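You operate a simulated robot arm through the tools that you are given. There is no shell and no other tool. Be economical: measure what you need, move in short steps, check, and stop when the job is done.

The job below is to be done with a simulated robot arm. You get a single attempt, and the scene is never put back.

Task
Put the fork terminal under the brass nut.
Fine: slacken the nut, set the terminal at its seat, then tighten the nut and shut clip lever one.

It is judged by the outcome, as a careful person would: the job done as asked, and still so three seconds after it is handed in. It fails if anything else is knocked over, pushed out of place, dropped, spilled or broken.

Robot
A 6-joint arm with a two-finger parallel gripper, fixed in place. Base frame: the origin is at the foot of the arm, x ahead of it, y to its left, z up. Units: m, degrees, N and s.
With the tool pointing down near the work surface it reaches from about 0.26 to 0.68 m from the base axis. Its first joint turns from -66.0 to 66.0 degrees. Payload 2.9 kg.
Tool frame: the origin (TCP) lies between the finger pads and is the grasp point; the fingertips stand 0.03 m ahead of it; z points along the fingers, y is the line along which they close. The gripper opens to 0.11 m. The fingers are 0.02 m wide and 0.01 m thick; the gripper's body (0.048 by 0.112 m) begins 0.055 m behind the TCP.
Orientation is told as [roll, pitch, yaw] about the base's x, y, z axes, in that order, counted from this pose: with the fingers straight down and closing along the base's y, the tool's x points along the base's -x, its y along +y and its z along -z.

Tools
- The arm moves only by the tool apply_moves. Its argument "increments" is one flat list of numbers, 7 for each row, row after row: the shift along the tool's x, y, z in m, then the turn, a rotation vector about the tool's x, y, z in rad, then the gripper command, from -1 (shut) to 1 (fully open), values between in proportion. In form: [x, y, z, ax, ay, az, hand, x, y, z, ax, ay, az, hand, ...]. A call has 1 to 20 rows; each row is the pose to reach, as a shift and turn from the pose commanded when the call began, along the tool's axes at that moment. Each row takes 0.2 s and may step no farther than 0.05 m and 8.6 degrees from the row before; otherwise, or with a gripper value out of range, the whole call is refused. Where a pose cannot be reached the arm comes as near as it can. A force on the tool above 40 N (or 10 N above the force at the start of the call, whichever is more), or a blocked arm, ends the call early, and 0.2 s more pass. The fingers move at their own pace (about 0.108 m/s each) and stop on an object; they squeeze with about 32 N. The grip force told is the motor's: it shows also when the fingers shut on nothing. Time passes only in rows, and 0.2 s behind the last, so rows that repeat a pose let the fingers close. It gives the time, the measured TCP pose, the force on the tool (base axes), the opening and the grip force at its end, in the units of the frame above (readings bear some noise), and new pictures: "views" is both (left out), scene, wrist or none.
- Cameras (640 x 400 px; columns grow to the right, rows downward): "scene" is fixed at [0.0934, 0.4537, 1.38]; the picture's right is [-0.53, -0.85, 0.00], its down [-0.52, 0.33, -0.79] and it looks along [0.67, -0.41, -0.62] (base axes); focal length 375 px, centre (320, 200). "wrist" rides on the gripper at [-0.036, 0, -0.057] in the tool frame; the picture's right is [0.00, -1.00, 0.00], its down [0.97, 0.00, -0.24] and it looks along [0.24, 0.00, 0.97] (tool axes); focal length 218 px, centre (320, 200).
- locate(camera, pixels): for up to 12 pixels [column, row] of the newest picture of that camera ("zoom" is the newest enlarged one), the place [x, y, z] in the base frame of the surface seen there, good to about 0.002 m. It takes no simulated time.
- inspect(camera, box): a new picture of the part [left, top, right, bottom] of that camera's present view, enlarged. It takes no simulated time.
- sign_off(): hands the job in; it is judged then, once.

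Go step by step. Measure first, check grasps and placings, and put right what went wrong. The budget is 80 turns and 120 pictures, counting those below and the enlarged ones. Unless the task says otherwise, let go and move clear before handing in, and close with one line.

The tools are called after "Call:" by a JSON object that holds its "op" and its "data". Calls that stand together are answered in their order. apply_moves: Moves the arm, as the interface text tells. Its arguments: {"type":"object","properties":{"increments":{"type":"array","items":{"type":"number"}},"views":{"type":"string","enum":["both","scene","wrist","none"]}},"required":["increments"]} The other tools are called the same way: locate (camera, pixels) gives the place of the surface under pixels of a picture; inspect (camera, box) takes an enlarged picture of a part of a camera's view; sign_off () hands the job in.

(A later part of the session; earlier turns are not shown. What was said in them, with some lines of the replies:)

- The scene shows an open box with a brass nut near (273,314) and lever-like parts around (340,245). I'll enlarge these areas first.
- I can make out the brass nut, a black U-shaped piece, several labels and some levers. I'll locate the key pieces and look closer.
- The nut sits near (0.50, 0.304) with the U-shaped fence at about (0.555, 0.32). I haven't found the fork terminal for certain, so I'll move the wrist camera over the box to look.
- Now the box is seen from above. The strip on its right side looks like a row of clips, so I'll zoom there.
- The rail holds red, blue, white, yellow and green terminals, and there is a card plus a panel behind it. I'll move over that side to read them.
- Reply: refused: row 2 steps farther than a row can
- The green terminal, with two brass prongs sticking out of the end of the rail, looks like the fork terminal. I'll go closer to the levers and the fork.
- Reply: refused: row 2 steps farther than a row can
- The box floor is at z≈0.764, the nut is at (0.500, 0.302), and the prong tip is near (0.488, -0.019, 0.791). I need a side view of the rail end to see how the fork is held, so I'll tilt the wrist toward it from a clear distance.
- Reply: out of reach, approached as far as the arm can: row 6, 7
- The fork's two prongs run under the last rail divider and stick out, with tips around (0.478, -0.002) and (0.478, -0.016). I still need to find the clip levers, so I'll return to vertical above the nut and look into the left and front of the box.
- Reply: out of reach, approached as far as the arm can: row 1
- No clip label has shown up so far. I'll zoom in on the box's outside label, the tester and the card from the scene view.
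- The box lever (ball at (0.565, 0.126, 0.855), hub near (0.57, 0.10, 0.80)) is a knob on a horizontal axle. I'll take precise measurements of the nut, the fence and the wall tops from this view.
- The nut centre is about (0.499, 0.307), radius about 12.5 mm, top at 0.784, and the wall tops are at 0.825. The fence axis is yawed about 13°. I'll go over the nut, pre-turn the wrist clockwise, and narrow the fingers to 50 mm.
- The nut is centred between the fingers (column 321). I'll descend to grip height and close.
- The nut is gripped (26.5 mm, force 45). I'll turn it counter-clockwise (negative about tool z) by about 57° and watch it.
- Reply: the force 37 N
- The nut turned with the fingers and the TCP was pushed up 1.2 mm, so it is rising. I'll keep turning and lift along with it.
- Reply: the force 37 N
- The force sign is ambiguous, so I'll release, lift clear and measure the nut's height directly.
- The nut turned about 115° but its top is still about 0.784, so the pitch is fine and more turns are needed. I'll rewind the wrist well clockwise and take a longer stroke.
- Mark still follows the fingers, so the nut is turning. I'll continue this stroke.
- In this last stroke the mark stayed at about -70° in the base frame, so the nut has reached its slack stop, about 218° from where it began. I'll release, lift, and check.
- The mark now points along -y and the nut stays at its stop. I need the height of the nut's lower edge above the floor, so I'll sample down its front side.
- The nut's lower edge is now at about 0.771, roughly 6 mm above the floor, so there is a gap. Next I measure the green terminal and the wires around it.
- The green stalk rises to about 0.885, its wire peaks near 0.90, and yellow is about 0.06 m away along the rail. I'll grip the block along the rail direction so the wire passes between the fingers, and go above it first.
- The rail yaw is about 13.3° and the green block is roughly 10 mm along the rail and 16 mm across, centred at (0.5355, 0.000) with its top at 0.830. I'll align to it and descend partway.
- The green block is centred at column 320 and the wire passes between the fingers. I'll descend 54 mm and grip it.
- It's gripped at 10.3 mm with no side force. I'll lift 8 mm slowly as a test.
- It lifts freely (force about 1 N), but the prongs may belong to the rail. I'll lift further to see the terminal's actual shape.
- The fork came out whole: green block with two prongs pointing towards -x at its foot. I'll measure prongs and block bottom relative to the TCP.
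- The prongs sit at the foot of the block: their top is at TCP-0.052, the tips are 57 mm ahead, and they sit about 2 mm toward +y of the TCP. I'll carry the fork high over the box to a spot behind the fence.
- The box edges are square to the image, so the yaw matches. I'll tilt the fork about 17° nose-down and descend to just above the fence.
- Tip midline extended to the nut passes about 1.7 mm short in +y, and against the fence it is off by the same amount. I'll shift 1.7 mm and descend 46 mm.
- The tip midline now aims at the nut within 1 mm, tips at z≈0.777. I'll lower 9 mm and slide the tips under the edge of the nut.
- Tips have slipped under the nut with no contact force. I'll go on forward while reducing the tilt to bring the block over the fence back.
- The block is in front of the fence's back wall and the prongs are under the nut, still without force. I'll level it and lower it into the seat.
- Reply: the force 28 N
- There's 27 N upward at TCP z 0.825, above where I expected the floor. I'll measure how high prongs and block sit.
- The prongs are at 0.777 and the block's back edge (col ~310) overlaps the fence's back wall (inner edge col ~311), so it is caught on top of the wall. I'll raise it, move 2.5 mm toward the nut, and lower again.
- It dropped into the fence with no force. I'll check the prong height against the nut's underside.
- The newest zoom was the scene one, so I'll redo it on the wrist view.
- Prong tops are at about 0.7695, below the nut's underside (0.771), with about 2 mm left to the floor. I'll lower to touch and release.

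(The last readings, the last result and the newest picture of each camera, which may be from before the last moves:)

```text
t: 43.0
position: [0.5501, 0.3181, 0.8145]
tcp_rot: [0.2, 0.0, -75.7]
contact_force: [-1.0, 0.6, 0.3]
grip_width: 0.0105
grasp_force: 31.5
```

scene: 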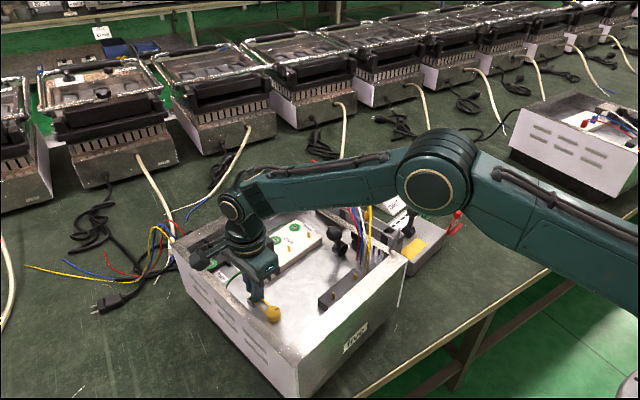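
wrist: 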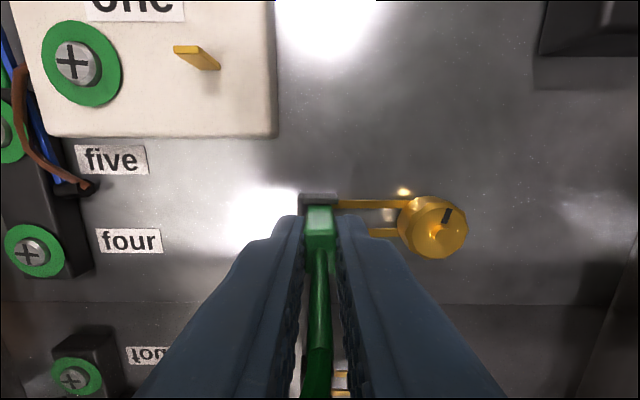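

Call:
{"op": "apply_moves", "data": {"increments": [0, 0, 0.001, 0, 0, 0, -1, 0, 0, 0.002, 0, 0, 0, -1], "views": "wrist"}}

Call:
{"op": "locate", "data": {"camera": "wrist", "pixels": [[350, 204], [372, 204], [395, 204], [385, 233], [395, 233], [318, 195]]}}

```text
t: 43.6
position: [0.5509, 0.3192, 0.812]
tcp_rot: [0.2, 0.1, -75.6]
contact_force: [-0.1, -0.3, 0.6]
grip_width: 0.0101
grasp_force: 32.2
```

wrist: 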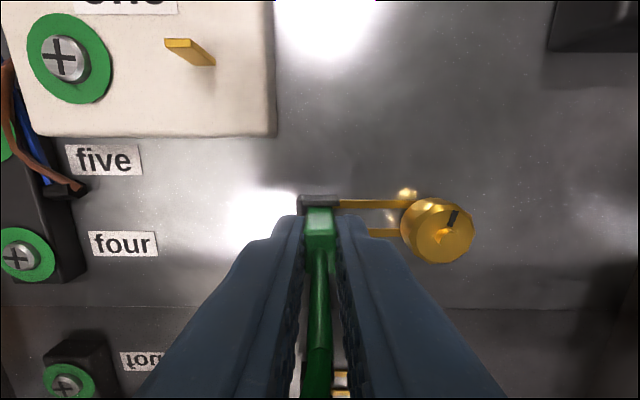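

```text
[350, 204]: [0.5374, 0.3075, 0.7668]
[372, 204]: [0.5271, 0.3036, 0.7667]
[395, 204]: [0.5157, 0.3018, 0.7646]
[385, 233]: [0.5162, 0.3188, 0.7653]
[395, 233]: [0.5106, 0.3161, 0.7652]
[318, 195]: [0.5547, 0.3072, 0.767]
```

Prongs lie about on the floor (0.766). I'll touch down 1 mm more, open, and lift straight up.

Call:
{"op": "apply_moves", "data": {"increments": [0, 0, 0.001, 0, 0, 0, -1, 0, 0, 0.001, 0, 0, 0, -0.75, 0, 0, 0.001, 0, 0, 0, -0.45, 0, 0, 0.001, 0, 0, 0, -0.45, 0, 0, -0.01, 0, 0, 0, -0.45, 0, 0, -0.035, 0, 0, 0, -0.45, 0, 0, -0.075, 0, 0, 0, -0.45, 0, 0, -0.115, 0, 0, 0, -0.45]}}

Call:
{"op": "inspect", "data": {"camera": "scene", "box": [217, 260, 313, 320]}}

Call:
{"op": "inspect", "data": {"camera": "wrist", "box": [280, 140, 440, 240]}}

```text
t: 45.4
position: [0.5488, 0.3192, 0.9297]
tcp_rot: [0.2, 0.0, -75.6]
contact_force: [0.2, 0.4, 0.5]
grip_width: 0.0301
grasp_force: 0.0
```

scene: 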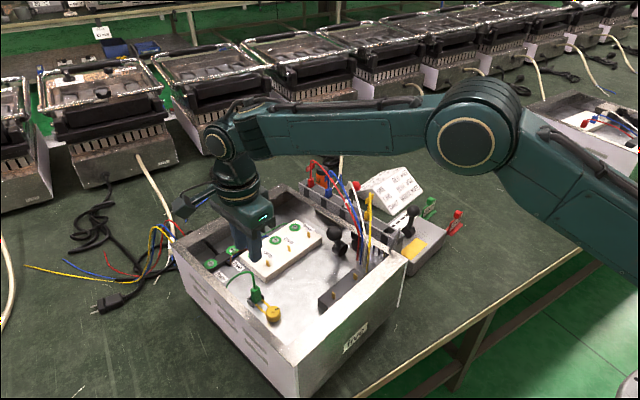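
wrist: 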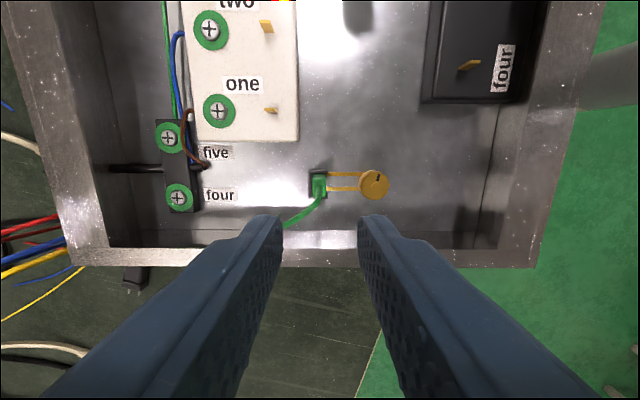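

```text
6.67 times, centred on (265, 290) of scene
```

zoom: 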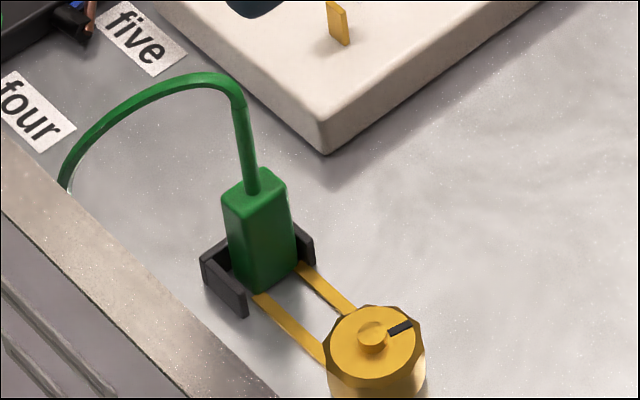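

```text
4.00 times, centred on (360, 190) of wrist
```

zoom: 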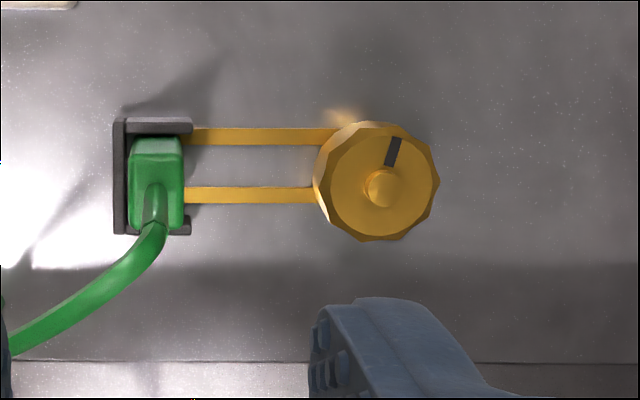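

The terminal is seated: block in the fence, both prongs around the stud under the nut (mark at (395,150) in the zoom). For tightening, the palm and camera have to stay clear of the green stalk, so I'll go above the nut and test whether the wrist can turn toward -180°.

Call:
{"op": "apply_moves", "data": {"increments": [0, -0.026, 0, 0, 0, 0.145, -0.3, 0.0006, -0.0526, 0, 0, 0, 0.29, -0.09, 0.0006, -0.0526, 0, 0, 0, 0.435, -0.09, 0.0006, -0.0526, 0, 0, 0, 0.58, -0.09, 0.0006, -0.0526, 0, 0, 0, 0.725, -0.09, 0.0006, -0.0526, 0, 0, 0, 0.87, -0.09, 0.0006, -0.0526, 0, 0, 0, 1.015, -0.09, 0.0006, -0.0526, 0, 0, 0, 1.16, -0.09, 0.0006, -0.0526, 0, 0, 0, 1.305, -0.09, 0.0006, -0.0526, 0, 0, 0, 1.45, -0.09, 0.0006, -0.0526, 0, 0, 0, 1.595, -0.09, 0.0006, -0.0526, 0, 0, 0, 1.74, -0.09, 0.0006, -0.0526, 0, 0, 0, 1.82, -0.09]}}

```text
t: 48.2
position: [0.5328, 0.3306, 0.9346]
tcp_rot: [0.0, 0.2, 180.1]
contact_force: [-0.5, 0.4, -0.1]
grip_width: 0.0501
grasp_force: 0.0
out of reach, approached as far as the arm can: row 9, 10, 11, 12, 13
```

scene: 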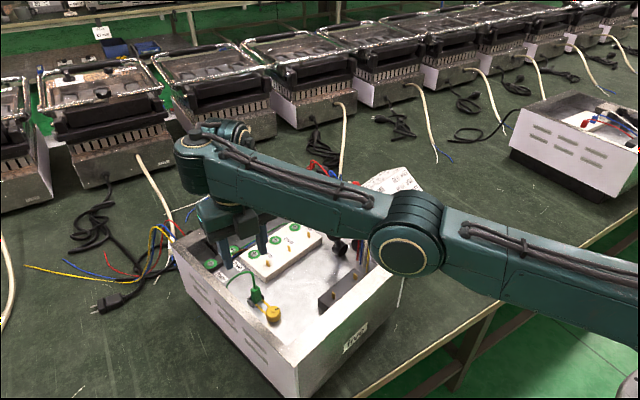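
wrist: 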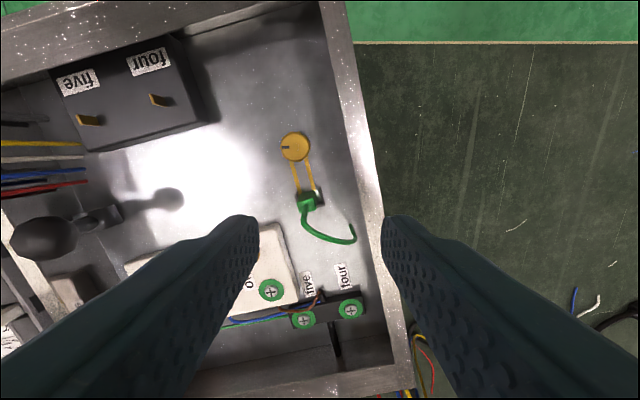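

Rotation fails beyond about -142° on this side, so the wrist's range is likely offset toward positive yaw. I'll unwind the other way toward +190°.

Call:
{"op": "apply_moves", "data": {"increments": [0, 0, 0, 0, 0, -0.148, -0.09, 0, 0, 0, 0, 0, -0.296, -0.09, 0, 0, 0, 0, 0, -0.444, -0.09, 0, 0, 0, 0, 0, -0.592, -0.09, 0, 0, 0, 0, 0, -0.74, -0.09, 0, 0, 0, 0, 0, -0.888, -0.09, 0, 0, 0, 0, 0, -1.036, -0.09, 0, 0, 0, 0, 0, -1.184, -0.09, 0, 0, 0, 0, 0, -1.332, -0.09, 0, 0, 0, 0, 0, -1.48, -0.09, 0, 0, 0, 0, 0, -1.628, -0.09, 0, 0, 0, 0, 0, -1.776, -0.09, 0, 0, 0, 0, 0, -1.924, -0.09, 0, 0, 0, 0, 0, -2.072, -0.09, 0, 0, 0, 0, 0, -2.22, -0.09, 0, 0, 0, 0, 0, -2.368, -0.09, 0, 0, 0, 0, 0, -2.516, -0.09, 0, 0, 0, 0, 0, -2.664, -0.09, 0, 0, 0, 0, 0, -2.812, -0.09, 0, 0, 0, 0, 0, -2.96, -0.09], "views": "none"}}

```text
t: 52.4
position: [0.5345, 0.3284, 0.9332]
tcp_rot: [-0.2, 0.0, -10.2]
contact_force: [-0.3, -0.7, -0.1]
grip_width: 0.05
grasp_force: 0.1
```

Call:
{"op": "apply_moves", "data": {"increments": [0.015, -0.0142, 0, 0, 0, -0.148, -0.09, 0.0297, -0.0285, 0, 0, 0, -0.296, -0.09, 0.0297, -0.0285, 0, 0, 0, -0.444, -0.09, 0.0297, -0.0285, 0, 0, 0, -0.592, -0.09, 0.0297, -0.0285, 0, 0, 0, -0.74, -0.09, 0.0297, -0.0285, 0, 0, 0, -0.888, -0.09, 0.0297, -0.0285, 0, 0, 0, -1.036, -0.09, 0.0297, -0.0285, 0, 0, 0, -1.184, -0.09, 0.0297, -0.0285, 0, 0, 0, -1.332, -0.09, 0.0297, -0.0285, 0, 0, 0, -1.48, -0.09, 0.0297, -0.0285, 0, 0, 0, -1.628, -0.09, 0.0297, -0.0285, 0, 0, 0, -1.776, -0.09, 0.0297, -0.0285, 0, 0, 0, -1.924, -0.09, 0.0297, -0.0285, 0, 0, 0, -2.072, -0.09, 0.0297, -0.0285, 0, 0, 0, -2.22, -0.09, 0.0297, -0.0285, 0, 0, 0, -2.368, -0.09, 0.0297, -0.0285, 0, 0, 0, -2.516, -0.09, 0.0297, -0.0285, 0, 0, 0, -2.664, -0.09, 0.0297, -0.0285, 0, 0, 0, -2.812, -0.09, 0.0297, -0.0285, 0, 0, 0, -2.96, -0.09], "views": "none"}}

```text
t: 56.6
position: [0.503, 0.2976, 0.9354]
tcp_rot: [0.7, 1.5, 156.7]
contact_force: [-2.5, 6.1, -0.5]
grip_width: 0.0501
grasp_force: 0.1
out of reach, approached as far as the arm can: row 1, 2, 3, 4, 5, 6, 7, 8, 9, 10, 11, 12, 13, 14, 15, 16, 17, 18
```

Many rows were out of reach, though the last two were fine. I'll let it settle and look.

Call:
{"op": "apply_moves", "data": {"increments": [0, 0, 0, 0, 0, 0, -0.09, 0, 0, 0, 0, 0, 0, -0.09]}}

```text
t: 57.2
position: [0.4973, 0.3039, 0.9356]
tcp_rot: [-0.1, 0.2, 159.3]
contact_force: [-0.6, 0.2, -0.2]
grip_width: 0.0501
grasp_force: 0.1
```

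scene: 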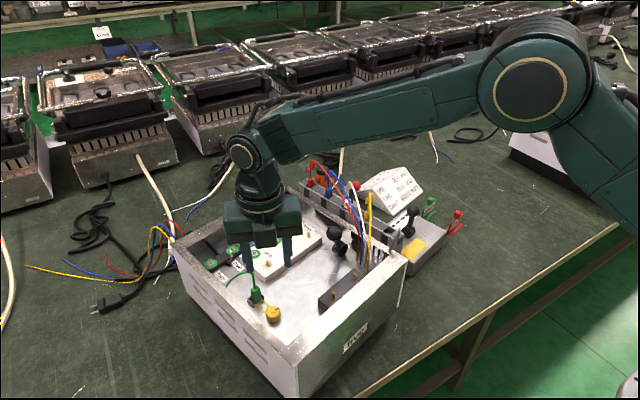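
wrist: 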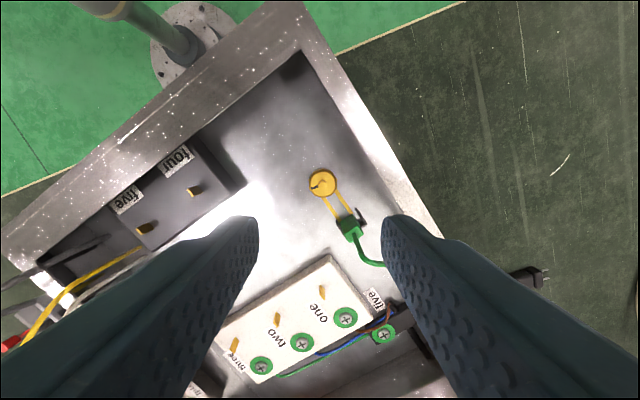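

Now at yaw 159° in a normal configuration above the nut, which shows at column 323, about 2.5 mm off-centre. I'll correct that and rotate on to about 194°.

Call:
{"op": "apply_moves", "data": {"increments": [0.0012, -0.0027, 0, 0, 0, -0.145, -0.09, 0.0012, -0.0027, 0, 0, 0, -0.29, -0.09, 0.0012, -0.0027, 0, 0, 0, -0.435, -0.09, 0.0012, -0.0027, 0.02, 0, 0, -0.57, -0.09, 0.0012, -0.0027, 0.05, 0, 0, -0.6, -0.09]}}

```text
t: 58.4
position: [0.5013, 0.3053, 0.8836]
tcp_rot: [0.0, 0.3, -166.3]
contact_force: [-0.2, -0.4, 0.4]
grip_width: 0.0501
grasp_force: 0.0
```

scene: 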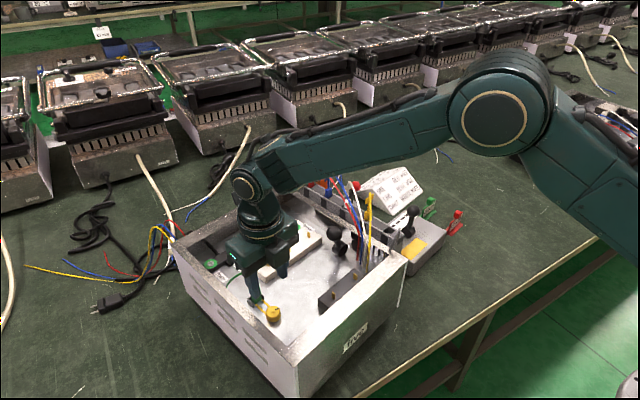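
wrist: 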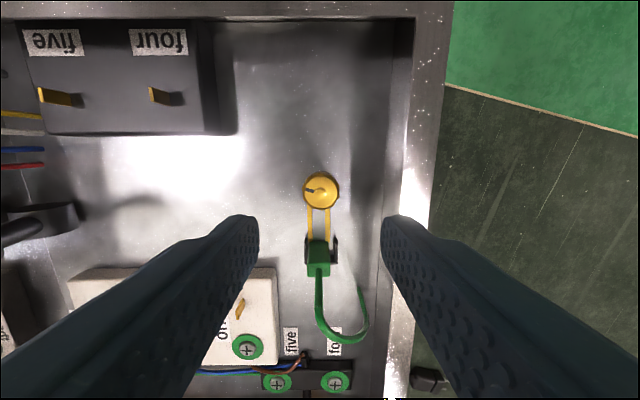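

At yaw 194° the stalk lies away from palm and camera, and the nut is centred (col 321). I'll narrow the fingers to 40 mm, descend to 0.803, grip, and turn clockwise 54°.

Call:
{"op": "apply_moves", "data": {"increments": [0, 0, 0.03, 0, 0, 0, -0.27, 0, 0, 0.06, 0, 0, 0, -0.27, 0, 0, 0.082, 0, 0, 0, -0.27, 0, 0, 0.082, 0, 0, 0, -1, 0, 0, 0.082, 0, 0, 0, -1, 0, 0, 0.082, 0, 0, 0.14, -1, 0, 0, 0.0825, 0, 0, 0.28, -1, 0, 0, 0.0825, 0, 0, 0.42, -1, 0, 0, 0.0825, 0, 0, 0.56, -1, 0, 0, 0.083, 0, 0, 0.7, -1, 0, 0, 0.083, 0, 0, 0.84, -1, 0, 0, 0.083, 0, 0, 0.95, -1]}}

```text
t: 60.9
position: [0.5015, 0.3052, 0.8026]
tcp_rot: [0.3, 0.1, 143.2]
contact_force: [-5.1, -5.1, 7.3]
grip_width: 0.0274
grasp_force: 45.1
stopped in row 12: the force on the tool passed its limit (the readings are from after the stop); the commanded pose is now the measured one
```

scene: 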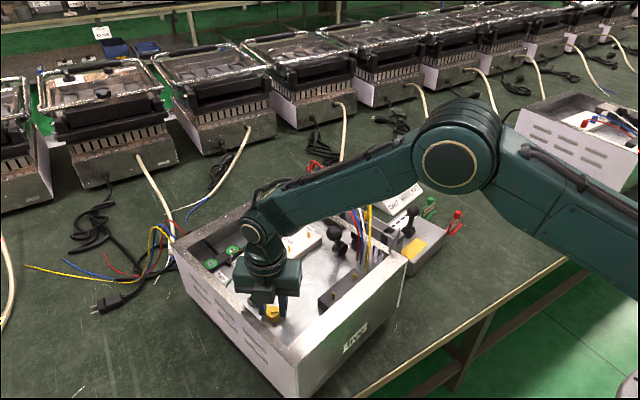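
wrist: 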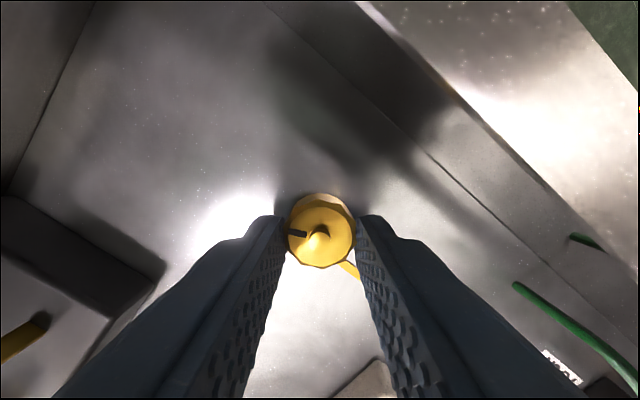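

The nut turned about 51° before a force limit stopped it, with the mark still at the left of the fingers. I'll open, rewind in place, regrip, and turn again.

Call:
{"op": "apply_moves", "data": {"increments": [0, 0, 0, 0, 0, 0, -0.27, 0, 0, 0, 0, 0, -0.14, -0.27, 0, 0, 0, 0, 0, -0.28, -0.27, 0, 0, 0, 0, 0, -0.42, -0.27, 0, 0, 0, 0, 0, -0.56, -0.27, 0, 0, 0, 0, 0, -0.7, -0.27, 0, 0, 0, 0, 0, -0.84, -0.27, 0, 0, 0, 0, 0, -0.95, -0.27, 0, 0, 0, 0, 0, -0.95, -1, 0, 0, 0, 0, 0, -0.95, -1, 0, 0, 0, 0, 0, -0.81, -1, 0, 0, 0, 0, 0, -0.67, -1, 0, 0, 0, 0, 0, -0.53, -1, 0, 0, 0, 0, 0, -0.39, -1, 0, 0, 0, 0, 0, -0.25, -1, 0, 0, 0, 0, 0, -0.11, -1, 0, 0, 0, 0, 0, 0, -1], "views": "wrist"}}

```text
t: 64.5
position: [0.5016, 0.3043, 0.8024]
tcp_rot: [0.4, 0.2, 143.1]
contact_force: [-11.7, 5.6, 15.2]
grip_width: 0.0264
grasp_force: 44.8
```

wrist: 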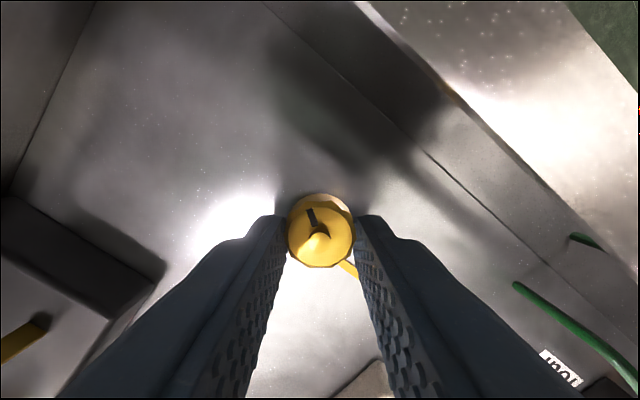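

The mark moved on clockwise another ~55–60°. Repeating the stroke.

Call:
{"op": "apply_moves", "data": {"increments": [0, 0, 0, 0, 0, 0, -0.27, 0, 0, 0, 0, 0, -0.14, -0.27, 0, 0, 0, 0, 0, -0.28, -0.27, 0, 0, 0, 0, 0, -0.42, -0.27, 0, 0, 0, 0, 0, -0.56, -0.27, 0, 0, 0, 0, 0, -0.7, -0.27, 0, 0, 0, 0, 0, -0.84, -0.27, 0, 0, 0, 0, 0, -0.95, -0.27, 0, 0, 0, 0, 0, -0.95, -1, 0, 0, 0, 0, 0, -0.95, -1, 0, 0, 0, 0, 0, -0.81, -1, 0, 0, 0, 0, 0, -0.67, -1, 0, 0, 0, 0, 0, -0.53, -1, 0, 0, 0, 0, 0, -0.39, -1, 0, 0, 0, 0, 0, -0.25, -1, 0, 0, 0, 0, 0, -0.11, -1, 0, 0, 0, 0, 0, 0, -1], "views": "wrist"}}

```text
t: 68.1
position: [0.5002, 0.3049, 0.8013]
tcp_rot: [0.5, 0.1, 143.2]
contact_force: [-6.9, 8.9, -5.3]
grip_width: 0.0279
grasp_force: 46.0
```

wrist: 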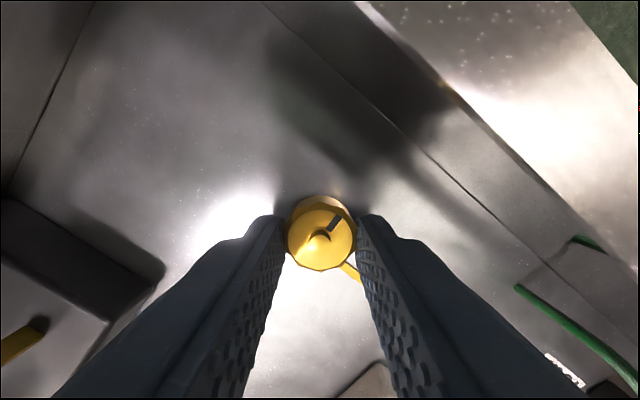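

The mark is now upper right, another ~50°. Same stroke again.

Call:
{"op": "apply_moves", "data": {"increments": [0, 0, 0, 0, 0, 0, -0.27, 0, 0, 0, 0, 0, -0.14, -0.27, 0, 0, 0, 0, 0, -0.28, -0.27, 0, 0, 0, 0, 0, -0.42, -0.27, 0, 0, 0, 0, 0, -0.56, -0.27, 0, 0, 0, 0, 0, -0.7, -0.27, 0, 0, 0, 0, 0, -0.84, -0.27, 0, 0, 0, 0, 0, -0.95, -0.27, 0, 0, 0, 0, 0, -0.95, -1, 0, 0, 0, 0, 0, -0.95, -1, 0, 0, 0, 0, 0, -0.81, -1, 0, 0, 0, 0, 0, -0.67, -1, 0, 0, 0, 0, 0, -0.53, -1, 0, 0, 0, 0, 0, -0.39, -1, 0, 0, 0, 0, 0, -0.25, -1, 0, 0, 0, 0, 0, -0.11, -1, 0, 0, 0, 0, 0, 0, -1], "views": "wrist"}}

```text
t: 71.7
position: [0.5024, 0.3037, 0.8017]
tcp_rot: [0.4, 0.2, 143.0]
contact_force: [1.2, 4.1, -4.1]
grip_width: 0.0275
grasp_force: 45.0
```

wrist: 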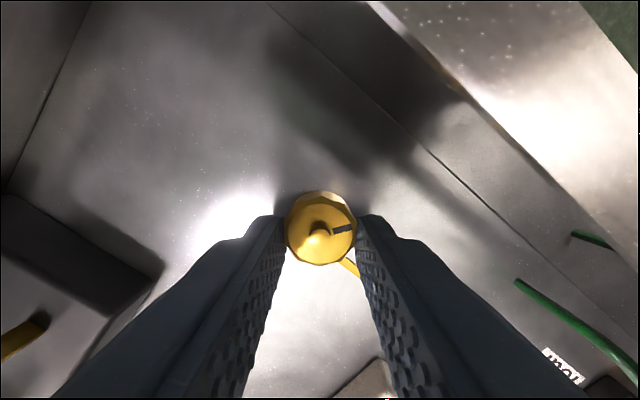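

The mark is now at about 65° in the base frame, close to where it began, and it moved less this stroke. One more stroke to confirm it is tight.

Call:
{"op": "apply_moves", "data": {"increments": [0, 0, 0, 0, 0, 0, -0.27, 0, 0, 0, 0, 0, -0.14, -0.27, 0, 0, 0, 0, 0, -0.28, -0.27, 0, 0, 0, 0, 0, -0.42, -0.27, 0, 0, 0, 0, 0, -0.56, -0.27, 0, 0, 0, 0, 0, -0.7, -0.27, 0, 0, 0, 0, 0, -0.84, -0.27, 0, 0, 0, 0, 0, -0.95, -0.27, 0, 0, 0, 0, 0, -0.95, -1, 0, 0, 0, 0, 0, -0.95, -1, 0, 0, 0, 0, 0, -0.81, -1, 0, 0, 0, 0, 0, -0.67, -1, 0, 0, 0, 0, 0, -0.53, -1, 0, 0, 0, 0, 0, -0.39, -1, 0, 0, 0, 0, 0, -0.25, -1, 0, 0, 0, 0, 0, -0.11, -1, 0, 0, 0, 0, 0, 0, -1], "views": "wrist"}}

```text
t: 75.3
position: [0.5025, 0.304, 0.8024]
tcp_rot: [0.3, 0.2, 142.8]
contact_force: [-0.2, -4.2, 5.2]
grip_width: 0.0279
grasp_force: 45.0
```

wrist: 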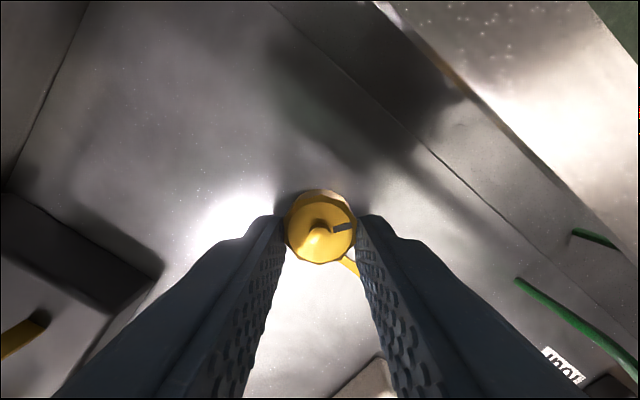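

The mark didn't move at all and the fingers slipped, so the nut is tight. I'll open, lift clear and check.

Call:
{"op": "apply_moves", "data": {"increments": [0, 0, 0, 0, 0, 0, -0.27, 0, 0, 0, 0, 0, 0, -0.27, 0, 0, -0.03, 0, 0, 0, -0.27, 0, 0, -0.07, 0, 0, 0, -0.27, 0, 0, -0.11, 0, 0, 0, -0.27, 0, 0, -0.15, 0, 0, 0, -0.27]}}

Call:
{"op": "inspect", "data": {"camera": "scene", "box": [225, 275, 305, 325]}}

Call:
{"op": "inspect", "data": {"camera": "wrist", "box": [260, 130, 420, 230]}}

```text
t: 76.7
position: [0.5015, 0.3061, 0.9526]
tcp_rot: [0.3, 0.1, 143.2]
contact_force: [-0.4, 0.7, -0.5]
grip_width: 0.0402
grasp_force: 0.2
```

scene: 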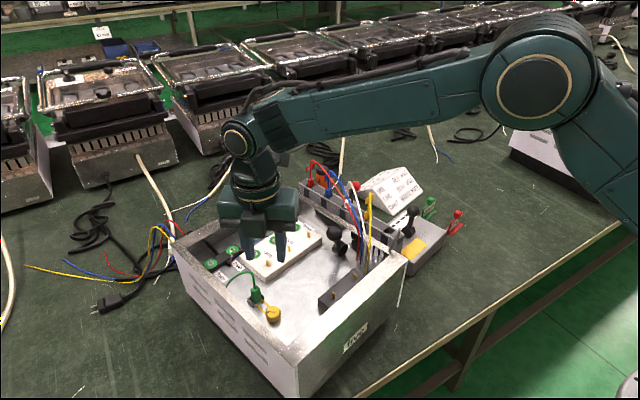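
wrist: 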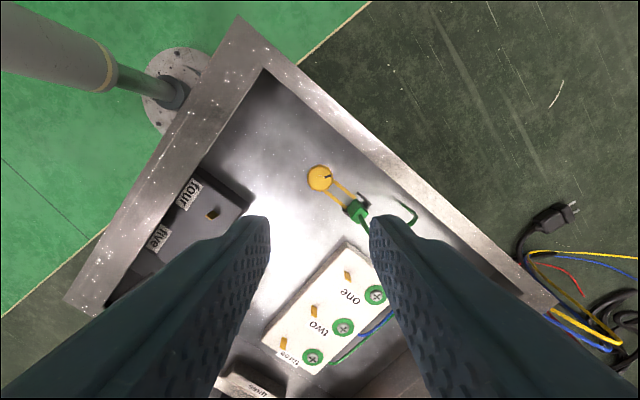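

```text
8.00 times, centred on (265, 300) of scene
```

zoom: 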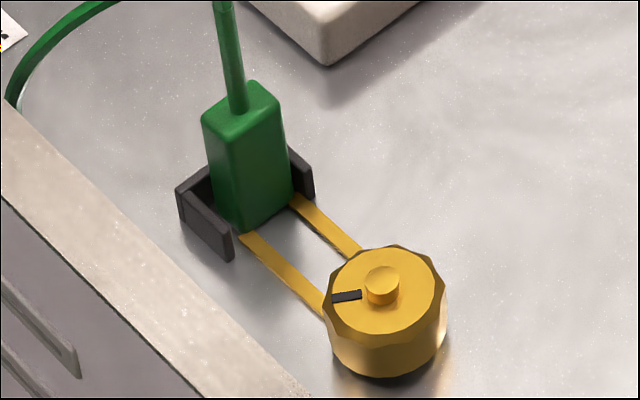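

```text
4.00 times, centred on (340, 180) of wrist
```

zoom: 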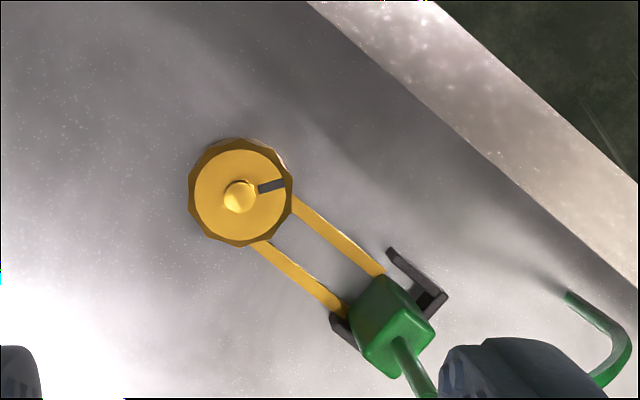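

The nut is tight with its mark back at about 65–70°, and both prongs pass under it. Pictures are nearly spent, so I'll use free locates on the current scene view to measure the box lever's ball, shaft and hub.

Call:
{"op": "locate", "data": {"camera": "scene", "pixels": [[334, 234], [334, 228], [328, 233], [341, 233], [338, 242], [338, 246], [340, 249], [343, 251], [335, 250], [341, 257], [352, 250], [366, 232]]}}

Call:
{"op": "locate", "data": {"camera": "scene", "pixels": [[258, 285], [252, 300], [264, 300], [256, 294], [262, 308], [272, 311], [264, 312], [268, 306], [250, 303], [264, 298], [257, 303], [268, 318]]}}

```text
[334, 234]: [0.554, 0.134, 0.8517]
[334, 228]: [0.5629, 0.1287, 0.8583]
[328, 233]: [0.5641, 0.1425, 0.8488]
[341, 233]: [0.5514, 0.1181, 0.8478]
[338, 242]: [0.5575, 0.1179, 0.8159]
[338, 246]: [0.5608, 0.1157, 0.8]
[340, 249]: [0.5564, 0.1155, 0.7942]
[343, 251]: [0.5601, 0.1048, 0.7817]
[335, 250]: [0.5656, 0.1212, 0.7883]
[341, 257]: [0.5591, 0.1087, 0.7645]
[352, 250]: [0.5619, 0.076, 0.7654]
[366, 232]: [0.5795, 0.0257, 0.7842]
```

```text
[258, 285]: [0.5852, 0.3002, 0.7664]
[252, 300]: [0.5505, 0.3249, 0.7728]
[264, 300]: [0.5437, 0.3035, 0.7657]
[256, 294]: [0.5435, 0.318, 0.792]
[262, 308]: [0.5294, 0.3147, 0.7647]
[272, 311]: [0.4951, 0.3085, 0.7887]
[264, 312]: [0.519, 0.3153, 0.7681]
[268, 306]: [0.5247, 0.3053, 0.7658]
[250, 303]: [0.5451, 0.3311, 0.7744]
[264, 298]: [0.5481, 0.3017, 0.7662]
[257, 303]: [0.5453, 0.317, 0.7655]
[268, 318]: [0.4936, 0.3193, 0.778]
```

The lever's ball centre is about (0.565, 0.127, 0.841), radius 16 mm, on a hinge along the box's x near (y 0.105, z 0.782), so it leans about 19° toward +y. I'll grip the ball with fingers closing along the box's x and feel which way it swings.

Call:
{"op": "apply_moves", "data": {"increments": [0.0316, 0.0211, 0, 0, 0, 0.14, 0.09, 0.0632, 0.0422, 0, 0, 0, 0.28, 0.09, 0.0949, 0.0632, 0, 0, 0, 0.42, 0.09, 0.1265, 0.0843, 0, 0, 0, 0.56, 0.09, 0.1581, 0.1054, 0, 0, 0, 0.696, 0.09, 0.1581, 0.1054, 0, 0, 0, 0.696, 0.09], "views": "none"}}

Call:
{"op": "locate", "data": {"camera": "scene", "pixels": [[345, 226], [350, 230], [356, 234], [362, 238], [355, 225], [358, 230], [361, 225], [370, 225], [357, 220], [364, 215], [352, 240], [358, 250]]}}

```text
t: 78.1
position: [0.5638, 0.1276, 0.9528]
tcp_rot: [0.0, 0.4, 103.4]
contact_force: [1.0, 0.3, -1.1]
grip_width: 0.0599
grasp_force: 0.1
```

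```text
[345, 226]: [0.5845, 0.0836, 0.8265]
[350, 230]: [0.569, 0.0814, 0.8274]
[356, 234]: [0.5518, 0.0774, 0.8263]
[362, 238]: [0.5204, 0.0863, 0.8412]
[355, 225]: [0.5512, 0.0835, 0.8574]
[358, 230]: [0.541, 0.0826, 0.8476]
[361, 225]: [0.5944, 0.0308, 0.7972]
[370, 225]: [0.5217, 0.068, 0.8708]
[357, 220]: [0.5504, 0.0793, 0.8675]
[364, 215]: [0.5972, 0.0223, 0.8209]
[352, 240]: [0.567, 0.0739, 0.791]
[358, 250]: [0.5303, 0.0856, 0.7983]
```

The right wall (inner y≈0.081, top 0.827) is close behind the hub, leaving little room for the lever to swing that way. I'll descend, grip the ball, and check the force.

Call:
{"op": "apply_moves", "data": {"increments": [0, 0, 0.04, 0, 0, 0, 0.09, 0, 0, 0.08, 0, 0, 0, 0.09, 0, 0, 0.111, 0, 0, 0, 0.09, 0, 0, 0.111, 0, 0, 0, -1, 0, 0, 0.111, 0, 0, 0, -1], "views": "none"}}

```text
t: 79.3
position: [0.5637, 0.1265, 0.8418]
tcp_rot: [0.1, 0.3, 103.4]
contact_force: [0.2, -0.7, -3.9]
grip_width: 0.0318
grasp_force: 44.6
```

Ball gripped (31.8 mm). I'll feel for 8–10 mm along the arc toward +y.

Call:
{"op": "apply_moves", "data": {"increments": [-0.005, 0, 0.002, 0, 0, 0, -1, -0.01, 0, 0.0045, 0, 0, 0, -1], "views": "none"}}

```text
t: 79.9
position: [0.5623, 0.1342, 0.8387]
tcp_rot: [0.1, 0.4, 103.2]
contact_force: [-8.8, -17.1, 10.3]
grip_width: 0.0322
grasp_force: 45.6
```

There was 17 N of resistance toward +y. Now I'll try the other way, to about 9° on the arc.

Call:
{"op": "apply_moves", "data": {"increments": [0.01, 0, -0.0045, 0, 0, 0, -1, 0.0155, 0, -0.006, 0, 0, 0, -1, 0.0206, 0, -0.0071, 0, 0, 0, -1], "views": "none"}}

```text
t: 80.7
position: [0.566, 0.1222, 0.8441]
tcp_rot: [0.2, -0.2, 104.2]
contact_force: [-14.6, 32.0, -12.8]
grip_width: 0.0322
grasp_force: 44.6
```

Toward -y it resists harder (32 N, hardly moving past its starting place), so +y looks like the free direction. I'll check clearance to the white block before swinging on.

Call:
{"op": "locate", "data": {"camera": "scene", "pixels": [[321, 236], [322, 240], [318, 243], [310, 247], [300, 253], [290, 258], [320, 228], [315, 240]]}}

Call:
{"op": "apply_moves", "data": {"increments": [-0.0106, 0, 0.0026, 0, 0, 0, -1, -0.0216, 0, 0.0076, 0, 0, 0, -1, -0.0262, 0, 0.0105, 0, 0, 0, -1], "views": "none"}}

```text
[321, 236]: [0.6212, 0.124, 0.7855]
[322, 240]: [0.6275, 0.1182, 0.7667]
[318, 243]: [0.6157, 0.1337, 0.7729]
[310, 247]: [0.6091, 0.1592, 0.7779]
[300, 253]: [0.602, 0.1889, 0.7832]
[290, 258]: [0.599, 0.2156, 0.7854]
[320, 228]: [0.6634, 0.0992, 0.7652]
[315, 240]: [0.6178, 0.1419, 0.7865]
```

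```text
t: 81.5
position: [0.5617, 0.1384, 0.8334]
tcp_rot: [0.1, 0.4, 103.0]
contact_force: [-9.2, -19.1, 7.1]
grip_width: 0.0323
grasp_force: 44.5
```

The white block is clear (x≥0.609) and the lever follows toward +y with a steady ~19 N drag. I'll continue the arc to about 55°.

Call:
{"op": "apply_moves", "data": {"increments": [-0.0043, 0, 0.0034, 0, 0, 0, -1, -0.0084, 0, 0.0071, 0, 0, 0, -1, -0.0121, 0, 0.0112, 0, 0, 0, -1, -0.0155, 0, 0.0155, 0, 0, 0, -1], "views": "none"}}

```text
t: 82.5
position: [0.5577, 0.156, 0.8188]
tcp_rot: [0.1, 0.2, 103.3]
contact_force: [-15.0, -11.7, 17.4]
grip_width: 0.0324
grasp_force: 45.1
```

The grip still measures 32.4 mm at y=0.156, so the lever is following. I'll continue to about 72° or until it stops.

Call:
{"op": "apply_moves", "data": {"increments": [-0.0029, 0, 0.0046, 0, 0, 0, -1, -0.0055, 0, 0.0095, 0, 0, 0, -1, -0.0071, 0, 0.0131, 0, 0, 0, -1, -0.0083, 0, 0.0166, 0, 0, 0, -1], "views": "none"}}

```text
t: 83.5
position: [0.5556, 0.1645, 0.8019]
tcp_rot: [0.2, 0.2, 103.5]
contact_force: [-19.5, -0.9, 21.4]
grip_width: 0.0322
grasp_force: 44.5
```

The lever reached about 72° without a stop. I'll release, rise, close the fingers, and press the ball down to its end from above.

Call:
{"op": "apply_moves", "data": {"increments": [0, 0, 0, 0, 0, 0, 0.09, 0, 0, 0, 0, 0, 0, 0.09, 0, 0, -0.04, 0, 0, 0, 0.09, 0, 0, -0.065, 0, 0, 0, 0.0, 0, 0, -0.065, 0, 0, 0, -1, 0, 0, -0.065, 0, 0, 0, -1, 0, 0, -0.065, 0, 0, 0, -1, 0, 0, -0.055, 0, 0, 0, -1, 0, 0, -0.05, 0, 0, 0, -1, 0, 0, -0.046, 0, 0, 0, -1], "views": "none"}}

```text
t: 85.7
position: [0.5568, 0.1648, 0.8468]
tcp_rot: [0.2, 0.3, 103.4]
contact_force: [0.1, 0.0, 0.2]
grip_width: 0.0
grasp_force: 32.4
```

Call:
{"op": "apply_moves", "data": {"increments": [0, 0, 0.003, 0, 0, 0, -1, 0, 0, 0.006, 0, 0, 0, -1, 0, 0, 0.009, 0, 0, 0, -1, 0, 0, 0.012, 0, 0, 0, -1], "views": "none"}}

```text
t: 86.7
position: [0.5572, 0.1655, 0.8376]
tcp_rot: [-0.1, 0.4, 103.4]
contact_force: [-7.2, -2.1, 20.0]
grip_width: 0.0002
grasp_force: 31.7
```

Contact with 20 N and the ball is still going down (top ≈0.808). I'll press a few millimetres more to find the stop.

Call:
{"op": "apply_moves", "data": {"increments": [0, 0, 0.002, 0, 0, 0, -1, 0, 0, 0.004, 0, 0, 0, -1, 0, 0, 0.006, 0, 0, 0, -1], "views": "none"}}

```text
t: 87.2
position: [0.5568, 0.165, 0.8389]
tcp_rot: [0.0, 0.2, 103.3]
contact_force: [-4.0, -2.2, 8.0]
grip_width: 0.0
grasp_force: 32.2
stopped in row 2: the force on the tool passed its limit (the readings are from after the stop); the commanded pose is now the measured one
```

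Force limit hit without further travel, so the lever is at its end stop (about 80°). I'll rise and move aside, then take a single scene picture.

Call:
{"op": "apply_moves", "data": {"increments": [0, 0, -0.045, 0, 0, 0, -1, 0, 0, -0.09, 0, 0, 0, -1, 0, 0, -0.135, 0, 0, 0, -1, 0, 0, -0.18, 0, 0, 0, -1, 0, 0, -0.22, 0, 0, 0, -1, 0.041, 0.01, -0.24, 0, 0, 0, -1, 0.082, 0.02, -0.25, 0, 0, 0, -1, 0.124, 0.03, -0.25, 0, 0, 0, -1, 0.165, 0.039, -0.25, 0, 0, 0, -1], "views": "scene"}}

Call:
{"op": "locate", "data": {"camera": "scene", "pixels": [[334, 234], [325, 250], [328, 256], [322, 252], [340, 249], [256, 294], [272, 311], [330, 252], [335, 255], [318, 255], [343, 251], [326, 246]]}}

```text
t: 89.2
position: [0.557, -0.0014, 1.0877]
tcp_rot: [-0.1, 0.1, 103.4]
contact_force: [-0.8, 0.7, -0.8]
grip_width: 0.0
grasp_force: 32.1
```

scene: 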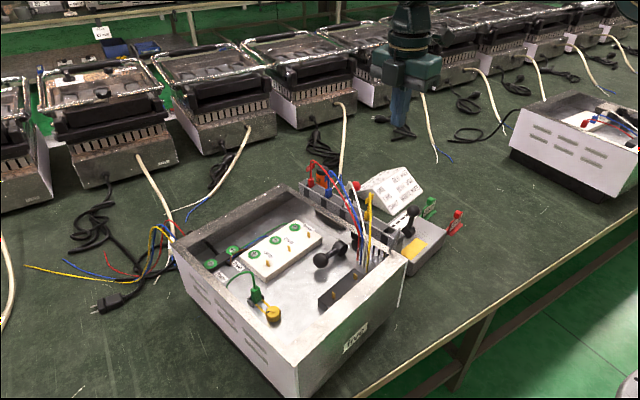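

```text
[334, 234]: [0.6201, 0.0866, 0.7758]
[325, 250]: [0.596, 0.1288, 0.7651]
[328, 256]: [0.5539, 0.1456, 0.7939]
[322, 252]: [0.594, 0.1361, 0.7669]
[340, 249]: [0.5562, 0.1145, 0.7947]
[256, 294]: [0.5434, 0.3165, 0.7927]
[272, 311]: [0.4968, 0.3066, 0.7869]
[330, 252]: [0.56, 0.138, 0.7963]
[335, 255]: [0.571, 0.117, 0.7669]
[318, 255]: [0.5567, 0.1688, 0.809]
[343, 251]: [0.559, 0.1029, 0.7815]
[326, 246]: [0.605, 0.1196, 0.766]
```

The last scene picture shows the box lever held down at its stop (ball at (320,260)), the green terminal in its fence at (256,294), and the nut at (272,311). Nothing else has moved, and the gripper is empty and clear, so I'm handing in.

Call:
{"op": "sign_off", "data": {}}

```text
The job is handed in.
```

I slackened the nut, set the fork terminal in its seat under it, tightened the nut to its stop and pushed the box lever down to its stop. No lever was marked "clip lever one", so using the box lever, and treating down as shut, were my best guesses.
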